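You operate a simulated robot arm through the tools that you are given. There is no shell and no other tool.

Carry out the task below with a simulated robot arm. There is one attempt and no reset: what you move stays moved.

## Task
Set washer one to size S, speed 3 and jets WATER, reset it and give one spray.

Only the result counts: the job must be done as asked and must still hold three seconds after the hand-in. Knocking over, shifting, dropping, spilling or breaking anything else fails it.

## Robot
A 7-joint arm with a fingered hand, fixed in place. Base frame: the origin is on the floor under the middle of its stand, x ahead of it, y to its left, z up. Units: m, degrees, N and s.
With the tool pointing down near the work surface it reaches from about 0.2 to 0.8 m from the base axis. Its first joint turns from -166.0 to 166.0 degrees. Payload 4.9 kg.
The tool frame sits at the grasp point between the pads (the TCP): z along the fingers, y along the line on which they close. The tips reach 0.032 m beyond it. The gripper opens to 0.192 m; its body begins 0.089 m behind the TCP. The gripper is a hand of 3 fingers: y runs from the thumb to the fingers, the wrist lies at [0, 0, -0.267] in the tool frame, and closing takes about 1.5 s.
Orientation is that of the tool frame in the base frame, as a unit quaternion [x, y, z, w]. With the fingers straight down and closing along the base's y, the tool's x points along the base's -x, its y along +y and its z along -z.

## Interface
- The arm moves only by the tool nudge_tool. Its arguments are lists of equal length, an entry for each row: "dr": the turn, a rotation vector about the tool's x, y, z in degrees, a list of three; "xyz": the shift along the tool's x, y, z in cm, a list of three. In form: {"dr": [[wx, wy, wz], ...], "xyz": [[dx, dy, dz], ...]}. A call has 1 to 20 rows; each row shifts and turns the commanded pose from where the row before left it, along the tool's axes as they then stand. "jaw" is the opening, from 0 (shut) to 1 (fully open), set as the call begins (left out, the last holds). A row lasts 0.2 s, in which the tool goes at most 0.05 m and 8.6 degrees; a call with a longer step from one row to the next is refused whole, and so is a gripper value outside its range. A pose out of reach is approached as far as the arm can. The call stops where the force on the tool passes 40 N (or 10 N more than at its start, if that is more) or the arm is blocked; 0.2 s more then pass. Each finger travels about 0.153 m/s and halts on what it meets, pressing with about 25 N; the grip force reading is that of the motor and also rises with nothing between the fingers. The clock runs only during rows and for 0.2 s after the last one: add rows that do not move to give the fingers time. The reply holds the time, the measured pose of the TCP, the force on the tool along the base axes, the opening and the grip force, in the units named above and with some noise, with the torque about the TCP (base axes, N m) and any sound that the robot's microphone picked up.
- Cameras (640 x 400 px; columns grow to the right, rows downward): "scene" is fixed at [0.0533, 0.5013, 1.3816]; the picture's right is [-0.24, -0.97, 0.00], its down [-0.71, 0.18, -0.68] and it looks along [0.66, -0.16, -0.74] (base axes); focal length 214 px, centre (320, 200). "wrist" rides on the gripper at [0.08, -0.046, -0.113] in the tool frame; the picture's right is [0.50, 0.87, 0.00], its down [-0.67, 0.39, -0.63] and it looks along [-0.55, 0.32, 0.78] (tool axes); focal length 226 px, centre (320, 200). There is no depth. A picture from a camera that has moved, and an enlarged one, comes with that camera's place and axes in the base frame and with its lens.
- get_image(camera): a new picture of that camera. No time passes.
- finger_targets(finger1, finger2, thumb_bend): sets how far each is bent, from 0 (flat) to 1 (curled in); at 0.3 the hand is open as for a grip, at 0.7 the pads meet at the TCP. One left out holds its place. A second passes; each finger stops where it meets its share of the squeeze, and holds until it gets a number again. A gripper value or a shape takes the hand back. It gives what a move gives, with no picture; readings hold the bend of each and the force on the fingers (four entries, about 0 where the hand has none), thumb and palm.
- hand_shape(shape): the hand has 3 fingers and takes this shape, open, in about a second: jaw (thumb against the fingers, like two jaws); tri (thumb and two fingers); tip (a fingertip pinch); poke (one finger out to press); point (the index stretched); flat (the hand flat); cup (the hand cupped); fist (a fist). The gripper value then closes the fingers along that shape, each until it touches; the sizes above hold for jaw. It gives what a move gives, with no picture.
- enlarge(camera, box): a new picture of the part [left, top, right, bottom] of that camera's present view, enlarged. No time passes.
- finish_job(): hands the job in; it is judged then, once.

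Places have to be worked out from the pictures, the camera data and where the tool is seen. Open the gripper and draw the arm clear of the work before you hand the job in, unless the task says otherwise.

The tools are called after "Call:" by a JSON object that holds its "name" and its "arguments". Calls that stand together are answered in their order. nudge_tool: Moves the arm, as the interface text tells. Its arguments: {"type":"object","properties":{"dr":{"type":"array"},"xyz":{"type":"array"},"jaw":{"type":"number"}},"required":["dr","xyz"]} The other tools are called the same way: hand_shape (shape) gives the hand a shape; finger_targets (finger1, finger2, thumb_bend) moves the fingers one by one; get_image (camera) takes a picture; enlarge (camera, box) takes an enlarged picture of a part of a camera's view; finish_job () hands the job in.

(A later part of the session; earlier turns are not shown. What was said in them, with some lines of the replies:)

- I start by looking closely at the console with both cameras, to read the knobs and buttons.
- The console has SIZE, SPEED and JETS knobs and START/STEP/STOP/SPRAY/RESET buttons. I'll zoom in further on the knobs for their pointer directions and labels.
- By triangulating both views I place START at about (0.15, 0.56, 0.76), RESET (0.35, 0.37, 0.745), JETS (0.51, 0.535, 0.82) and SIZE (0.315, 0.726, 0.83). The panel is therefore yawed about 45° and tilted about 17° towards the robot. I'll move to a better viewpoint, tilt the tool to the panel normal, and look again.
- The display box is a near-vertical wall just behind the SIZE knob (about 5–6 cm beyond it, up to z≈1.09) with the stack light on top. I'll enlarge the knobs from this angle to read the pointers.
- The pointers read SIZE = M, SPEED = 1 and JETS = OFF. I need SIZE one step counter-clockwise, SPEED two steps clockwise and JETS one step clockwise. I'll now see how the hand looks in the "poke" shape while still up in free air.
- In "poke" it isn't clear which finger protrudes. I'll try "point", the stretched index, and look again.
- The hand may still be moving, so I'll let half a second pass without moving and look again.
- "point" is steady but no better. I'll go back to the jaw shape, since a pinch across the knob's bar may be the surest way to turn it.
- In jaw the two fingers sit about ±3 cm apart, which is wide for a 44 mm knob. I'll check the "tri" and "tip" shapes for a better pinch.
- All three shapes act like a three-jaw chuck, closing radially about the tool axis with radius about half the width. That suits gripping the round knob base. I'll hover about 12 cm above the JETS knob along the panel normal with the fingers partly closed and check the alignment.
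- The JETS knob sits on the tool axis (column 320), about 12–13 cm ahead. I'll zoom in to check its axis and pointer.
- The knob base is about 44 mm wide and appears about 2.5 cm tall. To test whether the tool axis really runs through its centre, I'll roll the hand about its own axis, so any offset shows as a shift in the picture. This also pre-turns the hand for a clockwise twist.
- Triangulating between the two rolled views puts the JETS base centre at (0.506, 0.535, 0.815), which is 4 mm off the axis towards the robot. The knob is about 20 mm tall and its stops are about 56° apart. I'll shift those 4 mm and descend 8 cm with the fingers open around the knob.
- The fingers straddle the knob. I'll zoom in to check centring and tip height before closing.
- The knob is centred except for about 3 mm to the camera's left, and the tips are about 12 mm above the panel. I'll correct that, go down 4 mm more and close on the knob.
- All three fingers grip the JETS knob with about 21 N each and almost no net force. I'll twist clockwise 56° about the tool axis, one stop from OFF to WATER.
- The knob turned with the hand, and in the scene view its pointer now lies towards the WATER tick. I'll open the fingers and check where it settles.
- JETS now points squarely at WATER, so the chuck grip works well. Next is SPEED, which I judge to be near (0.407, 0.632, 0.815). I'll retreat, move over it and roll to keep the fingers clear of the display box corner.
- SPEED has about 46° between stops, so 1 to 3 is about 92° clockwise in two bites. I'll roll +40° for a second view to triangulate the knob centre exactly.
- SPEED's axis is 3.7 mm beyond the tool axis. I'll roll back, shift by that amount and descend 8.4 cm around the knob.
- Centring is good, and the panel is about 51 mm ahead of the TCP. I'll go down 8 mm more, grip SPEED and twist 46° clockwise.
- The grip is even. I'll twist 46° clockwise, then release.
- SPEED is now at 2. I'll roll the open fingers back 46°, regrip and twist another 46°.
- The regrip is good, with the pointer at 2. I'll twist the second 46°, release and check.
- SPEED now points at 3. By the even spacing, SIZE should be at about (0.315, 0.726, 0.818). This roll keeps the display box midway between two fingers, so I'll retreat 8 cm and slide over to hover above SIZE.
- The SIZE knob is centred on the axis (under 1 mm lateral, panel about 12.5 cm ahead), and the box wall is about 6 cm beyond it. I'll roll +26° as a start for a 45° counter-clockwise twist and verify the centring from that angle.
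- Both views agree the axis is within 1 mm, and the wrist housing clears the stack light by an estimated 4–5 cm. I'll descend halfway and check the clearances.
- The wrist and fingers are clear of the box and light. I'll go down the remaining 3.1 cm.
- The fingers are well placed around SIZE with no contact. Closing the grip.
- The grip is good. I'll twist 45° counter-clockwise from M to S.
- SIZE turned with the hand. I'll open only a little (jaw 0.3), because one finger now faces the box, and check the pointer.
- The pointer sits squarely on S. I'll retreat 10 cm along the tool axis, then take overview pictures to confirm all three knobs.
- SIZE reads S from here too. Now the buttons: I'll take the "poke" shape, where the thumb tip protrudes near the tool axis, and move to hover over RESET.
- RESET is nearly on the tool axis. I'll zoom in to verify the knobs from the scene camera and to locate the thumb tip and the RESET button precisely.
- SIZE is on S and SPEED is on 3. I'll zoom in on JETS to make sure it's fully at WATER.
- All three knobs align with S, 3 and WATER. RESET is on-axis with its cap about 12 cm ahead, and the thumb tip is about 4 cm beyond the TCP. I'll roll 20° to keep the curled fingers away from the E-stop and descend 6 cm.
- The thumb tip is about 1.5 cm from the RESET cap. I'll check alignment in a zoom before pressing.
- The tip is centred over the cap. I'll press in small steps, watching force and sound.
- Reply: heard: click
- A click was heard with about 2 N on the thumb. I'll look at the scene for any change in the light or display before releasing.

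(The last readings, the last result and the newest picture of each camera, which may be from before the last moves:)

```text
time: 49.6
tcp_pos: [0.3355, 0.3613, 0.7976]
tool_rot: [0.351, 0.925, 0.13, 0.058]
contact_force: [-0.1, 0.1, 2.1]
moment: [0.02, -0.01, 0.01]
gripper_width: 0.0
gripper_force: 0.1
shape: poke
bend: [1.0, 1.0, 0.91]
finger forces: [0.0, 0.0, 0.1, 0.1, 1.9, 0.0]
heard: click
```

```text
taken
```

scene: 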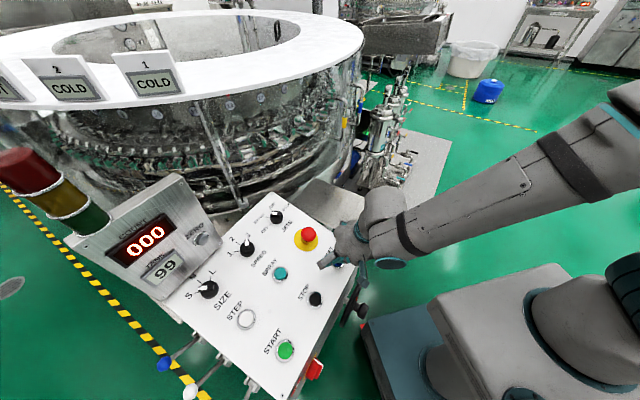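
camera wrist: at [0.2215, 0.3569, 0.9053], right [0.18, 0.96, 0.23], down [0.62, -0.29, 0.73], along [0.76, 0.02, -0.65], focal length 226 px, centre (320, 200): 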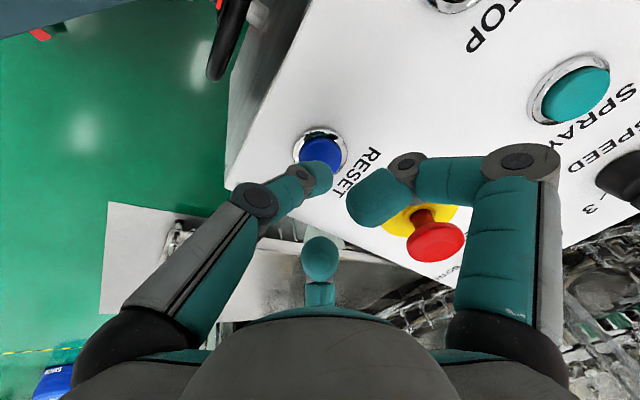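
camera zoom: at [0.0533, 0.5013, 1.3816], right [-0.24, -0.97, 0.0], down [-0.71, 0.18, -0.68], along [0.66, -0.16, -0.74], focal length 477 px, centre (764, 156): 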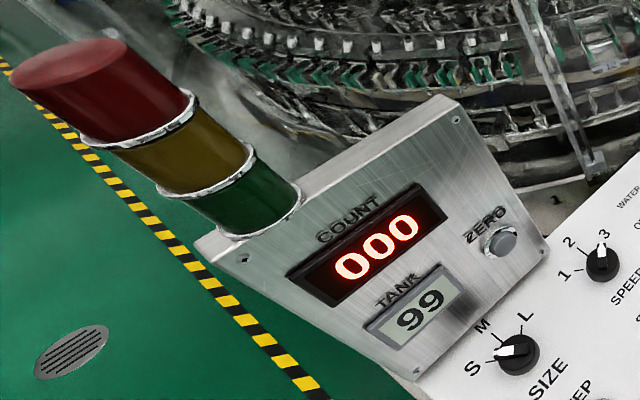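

The amber light went out, so the reset registered. I'll lift off and move over to hover above SPRAY, at about (0.329, 0.552, 0.784).

Call:
{"name": "nudge_tool", "arguments": {"dr": [[0, 0, 0], [0, 0, 0], [0, 0, 0], [0, 0, 0], [0, 0, 0], [0, 0, 0], [0, 0, 0], [0, 0, 0]], "xyz": [[0, 0, -2], [0, 0, -3], [0, 0, -3], [3.31, 3.25, 0.13], [3.31, 3.25, 0.13], [3.31, 3.25, 0.13], [3.31, 3.25, 0.13], [0, 0, 0]]}}

Call:
{"name": "get_image", "arguments": {"camera": "wrist"}}

Call:
{"name": "get_image", "arguments": {"camera": "scene"}}

Call:
{"name": "enlarge", "arguments": {"camera": "wrist", "box": [240, 80, 400, 200]}}

```text
time: 51.4
tcp_pos: [0.3045, 0.5281, 0.9044]
tool_rot: [0.353, 0.925, 0.128, 0.058]
contact_force: [-0.6, -0.8, -0.6]
moment: [0.03, -0.01, 0.01]
gripper_width: 0.0
gripper_force: 0.0
shape: poke
bend: [1.0, 1.0, 0.91]
finger forces: [0.1, 0.0, 0.0, 0.0, 0.1, 0.1]
```

```text
taken
camera wrist: at [0.1927, 0.526, 0.9983], right [0.18, 0.96, 0.23], down [0.62, -0.29, 0.73], along [0.76, 0.02, -0.65], focal length 226 px, centre (320, 200)
```

wrist: 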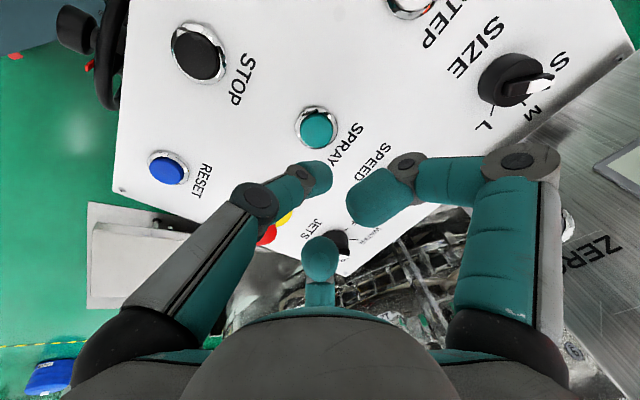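

```text
taken
```

scene: 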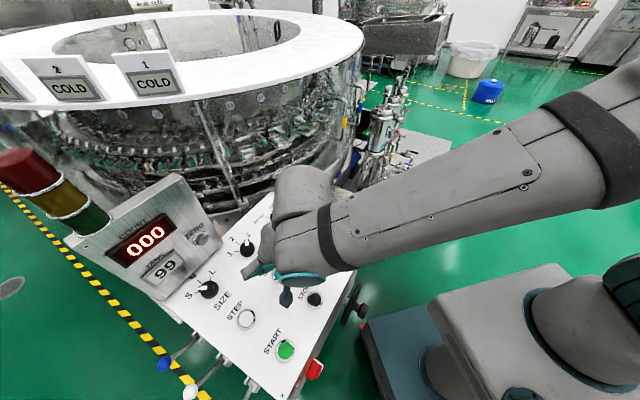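

```text
3.33 times, centred on (320, 140) of wrist
camera zoom: at [0.1927, 0.526, 0.9983], right [0.18, 0.96, 0.23], down [0.62, -0.29, 0.73], along [0.76, 0.02, -0.65], focal length 754 px, centre (320, 400)
```

zoom: 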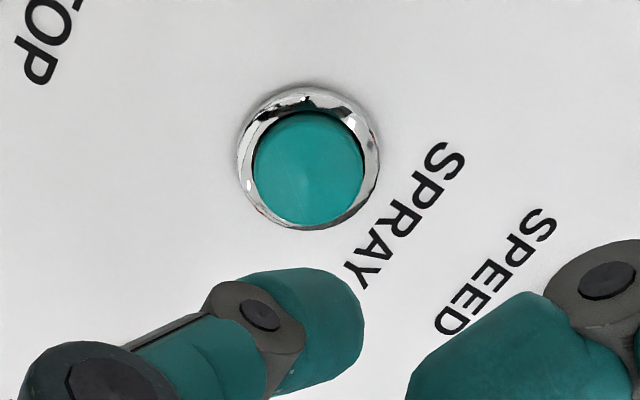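

The amber light stays off and RESET has sprung back. SPRAY is about 4 mm left of the axis in the camera view, so I'll correct that and descend 6 cm.

Call:
{"name": "nudge_tool", "arguments": {"dr": [[0, 0, 0], [0, 0, 0], [0, 0, 0], [0, 0, 0]], "xyz": [[-0.2, -0.34, 0], [0, 0, 3], [0, 0, 2.7], [0, 0, 0]]}}

Call:
{"name": "enlarge", "arguments": {"camera": "wrist", "box": [260, 110, 380, 210]}}

Call:
{"name": "get_image", "arguments": {"camera": "wrist"}}

```text
time: 52.4
tcp_pos: [0.3163, 0.5358, 0.8482]
tool_rot: [0.353, 0.925, 0.13, 0.058]
contact_force: [-0.1, 0.5, 0.5]
moment: [-0.01, -0.01, 0.03]
gripper_width: 0.0002
gripper_force: 0.0
shape: poke
bend: [1.0, 1.0, 0.91]
finger forces: [0.0, 0.0, 0.0, 0.0, 0.0, 0.0]
```

```text
4.00 times, centred on (320, 160) of wrist
camera zoom: at [0.2023, 0.5342, 0.9417], right [0.18, 0.96, 0.23], down [0.62, -0.29, 0.73], along [0.76, 0.02, -0.65], focal length 904 px, centre (320, 360)
```

zoom: 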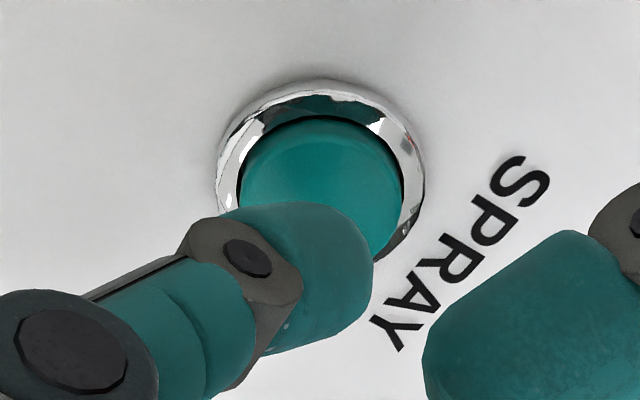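

```text
taken
camera wrist: at [0.2023, 0.5342, 0.9417], right [0.18, 0.96, 0.23], down [0.62, -0.29, 0.73], along [0.76, 0.02, -0.65], focal length 226 px, centre (320, 200)
```

wrist: 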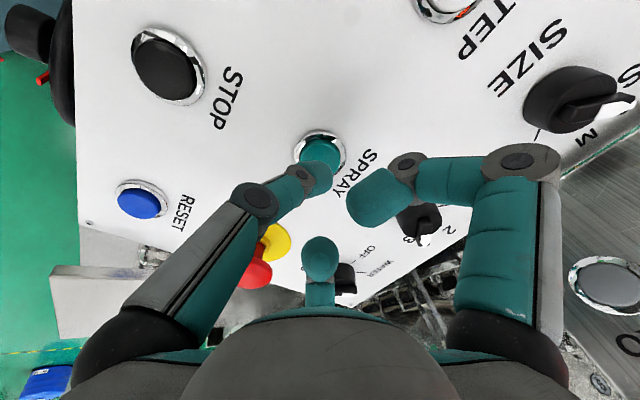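

The tip is centred over SPRAY. I'll press in small steps until a click is heard, then release straight away.

Call:
{"name": "nudge_tool", "arguments": {"dr": [[0, 0, 0], [0, 0, 0], [0, 0, 0], [0, 0, 0]], "xyz": [[0, 0, 0.7], [0, 0, 0.4], [0, 0, 0.4], [0, 0, 0]]}}

```text
time: 53.4
tcp_pos: [0.3173, 0.5381, 0.8335]
tool_rot: [0.351, 0.926, 0.13, 0.058]
contact_force: [1.1, -0.8, -0.2]
moment: [-0.04, 0.01, -0.02]
gripper_width: 0.0
gripper_force: 0.1
shape: poke
bend: [1.0, 1.0, 0.91]
finger forces: [0.0, 0.1, 0.1, 0.0, 0.0, 0.0]
```

There's no contact yet. I'll advance in 2 mm steps.

Call:
{"name": "nudge_tool", "arguments": {"dr": [[0, 0, 0], [0, 0, 0], [0, 0, 0]], "xyz": [[0, 0, 0.2], [0, 0, 0.2], [0, 0, 0]]}}

```text
time: 54.2
tcp_pos: [0.3195, 0.5385, 0.8301]
tool_rot: [0.352, 0.925, 0.13, 0.057]
contact_force: [-0.5, 0.0, 1.4]
moment: [0.01, -0.02, -0.02]
gripper_width: 0.0003
gripper_force: 0.0
shape: poke
bend: [1.0, 1.0, 0.91]
finger forces: [0.1, 0.1, 0.1, 0.0, 0.8, 0.0]
```

The thumb is touching the cap (about 1 N). I'll press a further 3 mm.

Call:
{"name": "nudge_tool", "arguments": {"dr": [[0, 0, 0], [0, 0, 0], [0, 0, 0]], "xyz": [[0, 0, 0.15], [0, 0, 0.15], [0, 0, 0]]}}

```text
time: 55.0
tcp_pos: [0.32, 0.5391, 0.8272]
tool_rot: [0.352, 0.925, 0.13, 0.058]
contact_force: [-1.7, -1.2, 3.1]
moment: [-0.04, 0.01, 0.01]
gripper_width: 0.0
gripper_force: 0.1
shape: poke
bend: [1.0, 1.0, 0.91]
finger forces: [0.0, 0.0, 0.0, 0.1, 3.9, 0.0]
heard: click
```

One click was heard on SPRAY. I'll check the scene (no time passes), then lift off.

Call:
{"name": "get_image", "arguments": {"camera": "scene"}}

Call:
{"name": "nudge_tool", "arguments": {"dr": [[0, 0, 0], [0, 0, 0], [0, 0, 0], [0, 0, 0], [0, 0, 0]], "xyz": [[0, 0, -3], [0, 0, -4], [0, 0, -4], [0, 0, -3], [0, 0, 0]]}}

Call:
{"name": "get_image", "arguments": {"camera": "scene"}}

Call:
{"name": "get_image", "arguments": {"camera": "wrist"}}

```text
taken
```

scene: 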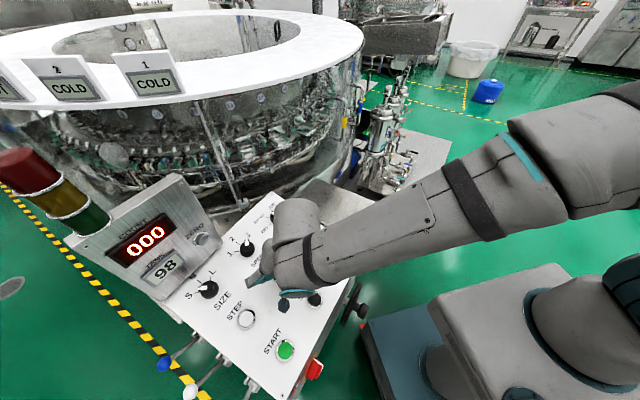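

```text
time: 56.2
tcp_pos: [0.2917, 0.5125, 0.9612]
tool_rot: [0.352, 0.925, 0.129, 0.057]
contact_force: [0.0, 1.8, -0.1]
moment: [-0.01, -0.02, 0.0]
gripper_width: 0.0001
gripper_force: 0.1
shape: poke
bend: [1.0, 1.0, 0.91]
finger forces: [0.1, 0.0, 0.1, 0.0, 0.1, 0.1]
```

```text
taken
```

scene: 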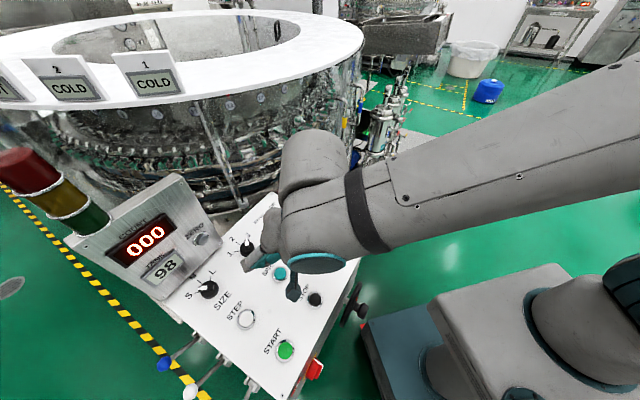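

```text
taken
camera wrist: at [0.1796, 0.5107, 1.0556], right [0.18, 0.96, 0.23], down [0.62, -0.29, 0.73], along [0.76, 0.02, -0.65], focal length 226 px, centre (320, 200)
```

wrist: 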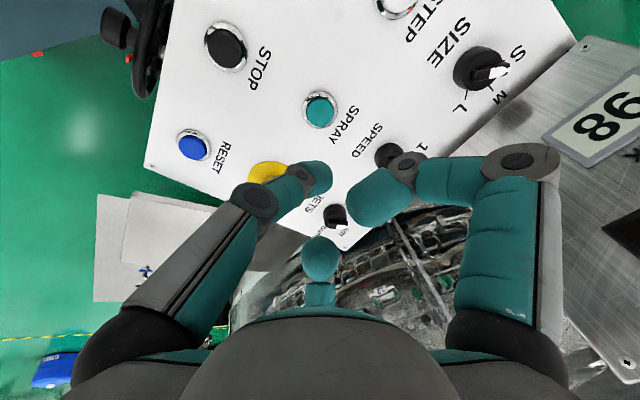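

TANK dropped from 99 to 98, exactly one spray, and the amber light is off. I'll draw the arm well clear upwards and open the hand.

Call:
{"name": "nudge_tool", "arguments": {"dr": [[0, 0, 0], [0, 0, 0], [0, 0, 0], [0, 0, 0], [0, 0, 0], [0, 0, 0]], "xyz": [[0, 0, -4.5], [0, 0, -4.5], [0, 0, -4.5], [-1.5, -3, -2], [-1.5, -3, -2], [0, 0, 0]]}}

Call:
{"name": "hand_shape", "arguments": {"shape": "jaw"}}

Call:
{"name": "get_image", "arguments": {"camera": "scene"}}

Call:
{"name": "enlarge", "arguments": {"camera": "scene", "box": [60, 160, 380, 360]}}

Call:
{"name": "enlarge", "arguments": {"camera": "scene", "box": [180, 195, 300, 305]}}

```text
time: 57.6
tcp_pos: [0.2422, 0.4174, 1.1121]
tool_rot: [0.352, 0.925, 0.128, 0.057]
contact_force: [0.0, -0.1, -0.3]
moment: [0.01, 0.0, -0.04]
gripper_width: 0.0
gripper_force: 0.0
shape: poke
bend: [1.0, 1.0, 0.91]
finger forces: [0.1, 0.0, 0.1, 0.1, 0.0, 0.0]
```

```text
time: 58.5
tcp_pos: [0.241, 0.4179, 1.1117]
tool_rot: [0.353, 0.925, 0.128, 0.057]
contact_force: [0.1, -0.5, 0.2]
moment: [0.01, -0.01, -0.01]
gripper_width: 0.1917
gripper_force: 0.1
shape: jaw
bend: [0.3, 0.3, 0.3]
finger forces: [0.0, 0.0, 0.0, 0.0, 0.0, 0.0]
```

```text
taken
```

scene: 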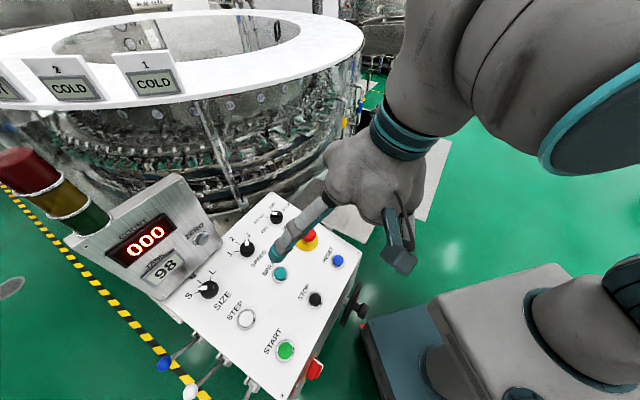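

```text
2.00 times, centred on (220, 260) of scene
camera zoom: at [0.0533, 0.5013, 1.3816], right [-0.24, -0.97, 0.0], down [-0.71, 0.18, -0.68], along [0.66, -0.16, -0.74], focal length 429 px, centre (520, 80)
```

zoom: 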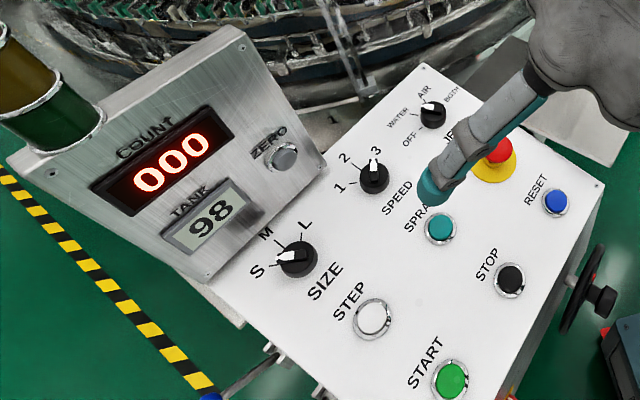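

```text
3.64 times, centred on (240, 250) of scene
camera zoom: at [0.0533, 0.5013, 1.3816], right [-0.24, -0.97, 0.0], down [-0.71, 0.18, -0.68], along [0.66, -0.16, -0.74], focal length 780 px, centre (611, 18)
```

zoom: 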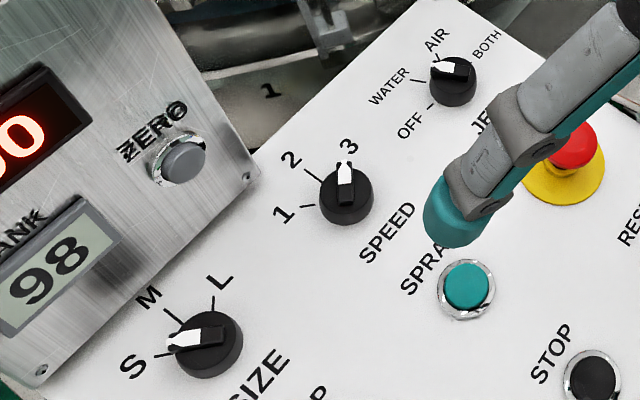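

The console shows SIZE = S, SPEED = 3, JETS = WATER, amber light off after the reset, and TANK at 98 after one spray. The hand is open and clear of the work, so I'm handing the job in.

Call:
{"name": "finish_job", "arguments": {}}

```text
The job is handed in.
```

Washer one is set to size S, speed 3 and jets WATER. I then reset it and gave it one spray, and handed the job in.

- **Knobs:** close-up pictures showed all three pointers lined up with S, 3 and WATER.
- **Reset:** I pressed RESET once and heard a click. The amber light went out and stayed out.
- **Spray:** I pressed SPRAY once and heard one click. The TANK reading dropped from 99 to 98.

I took the only console in view to be washer one. It has a "1" painted on the machine beside it.

I saw nothing else on the console moved or knocked. The hand was open and drawn clear before hand-in.
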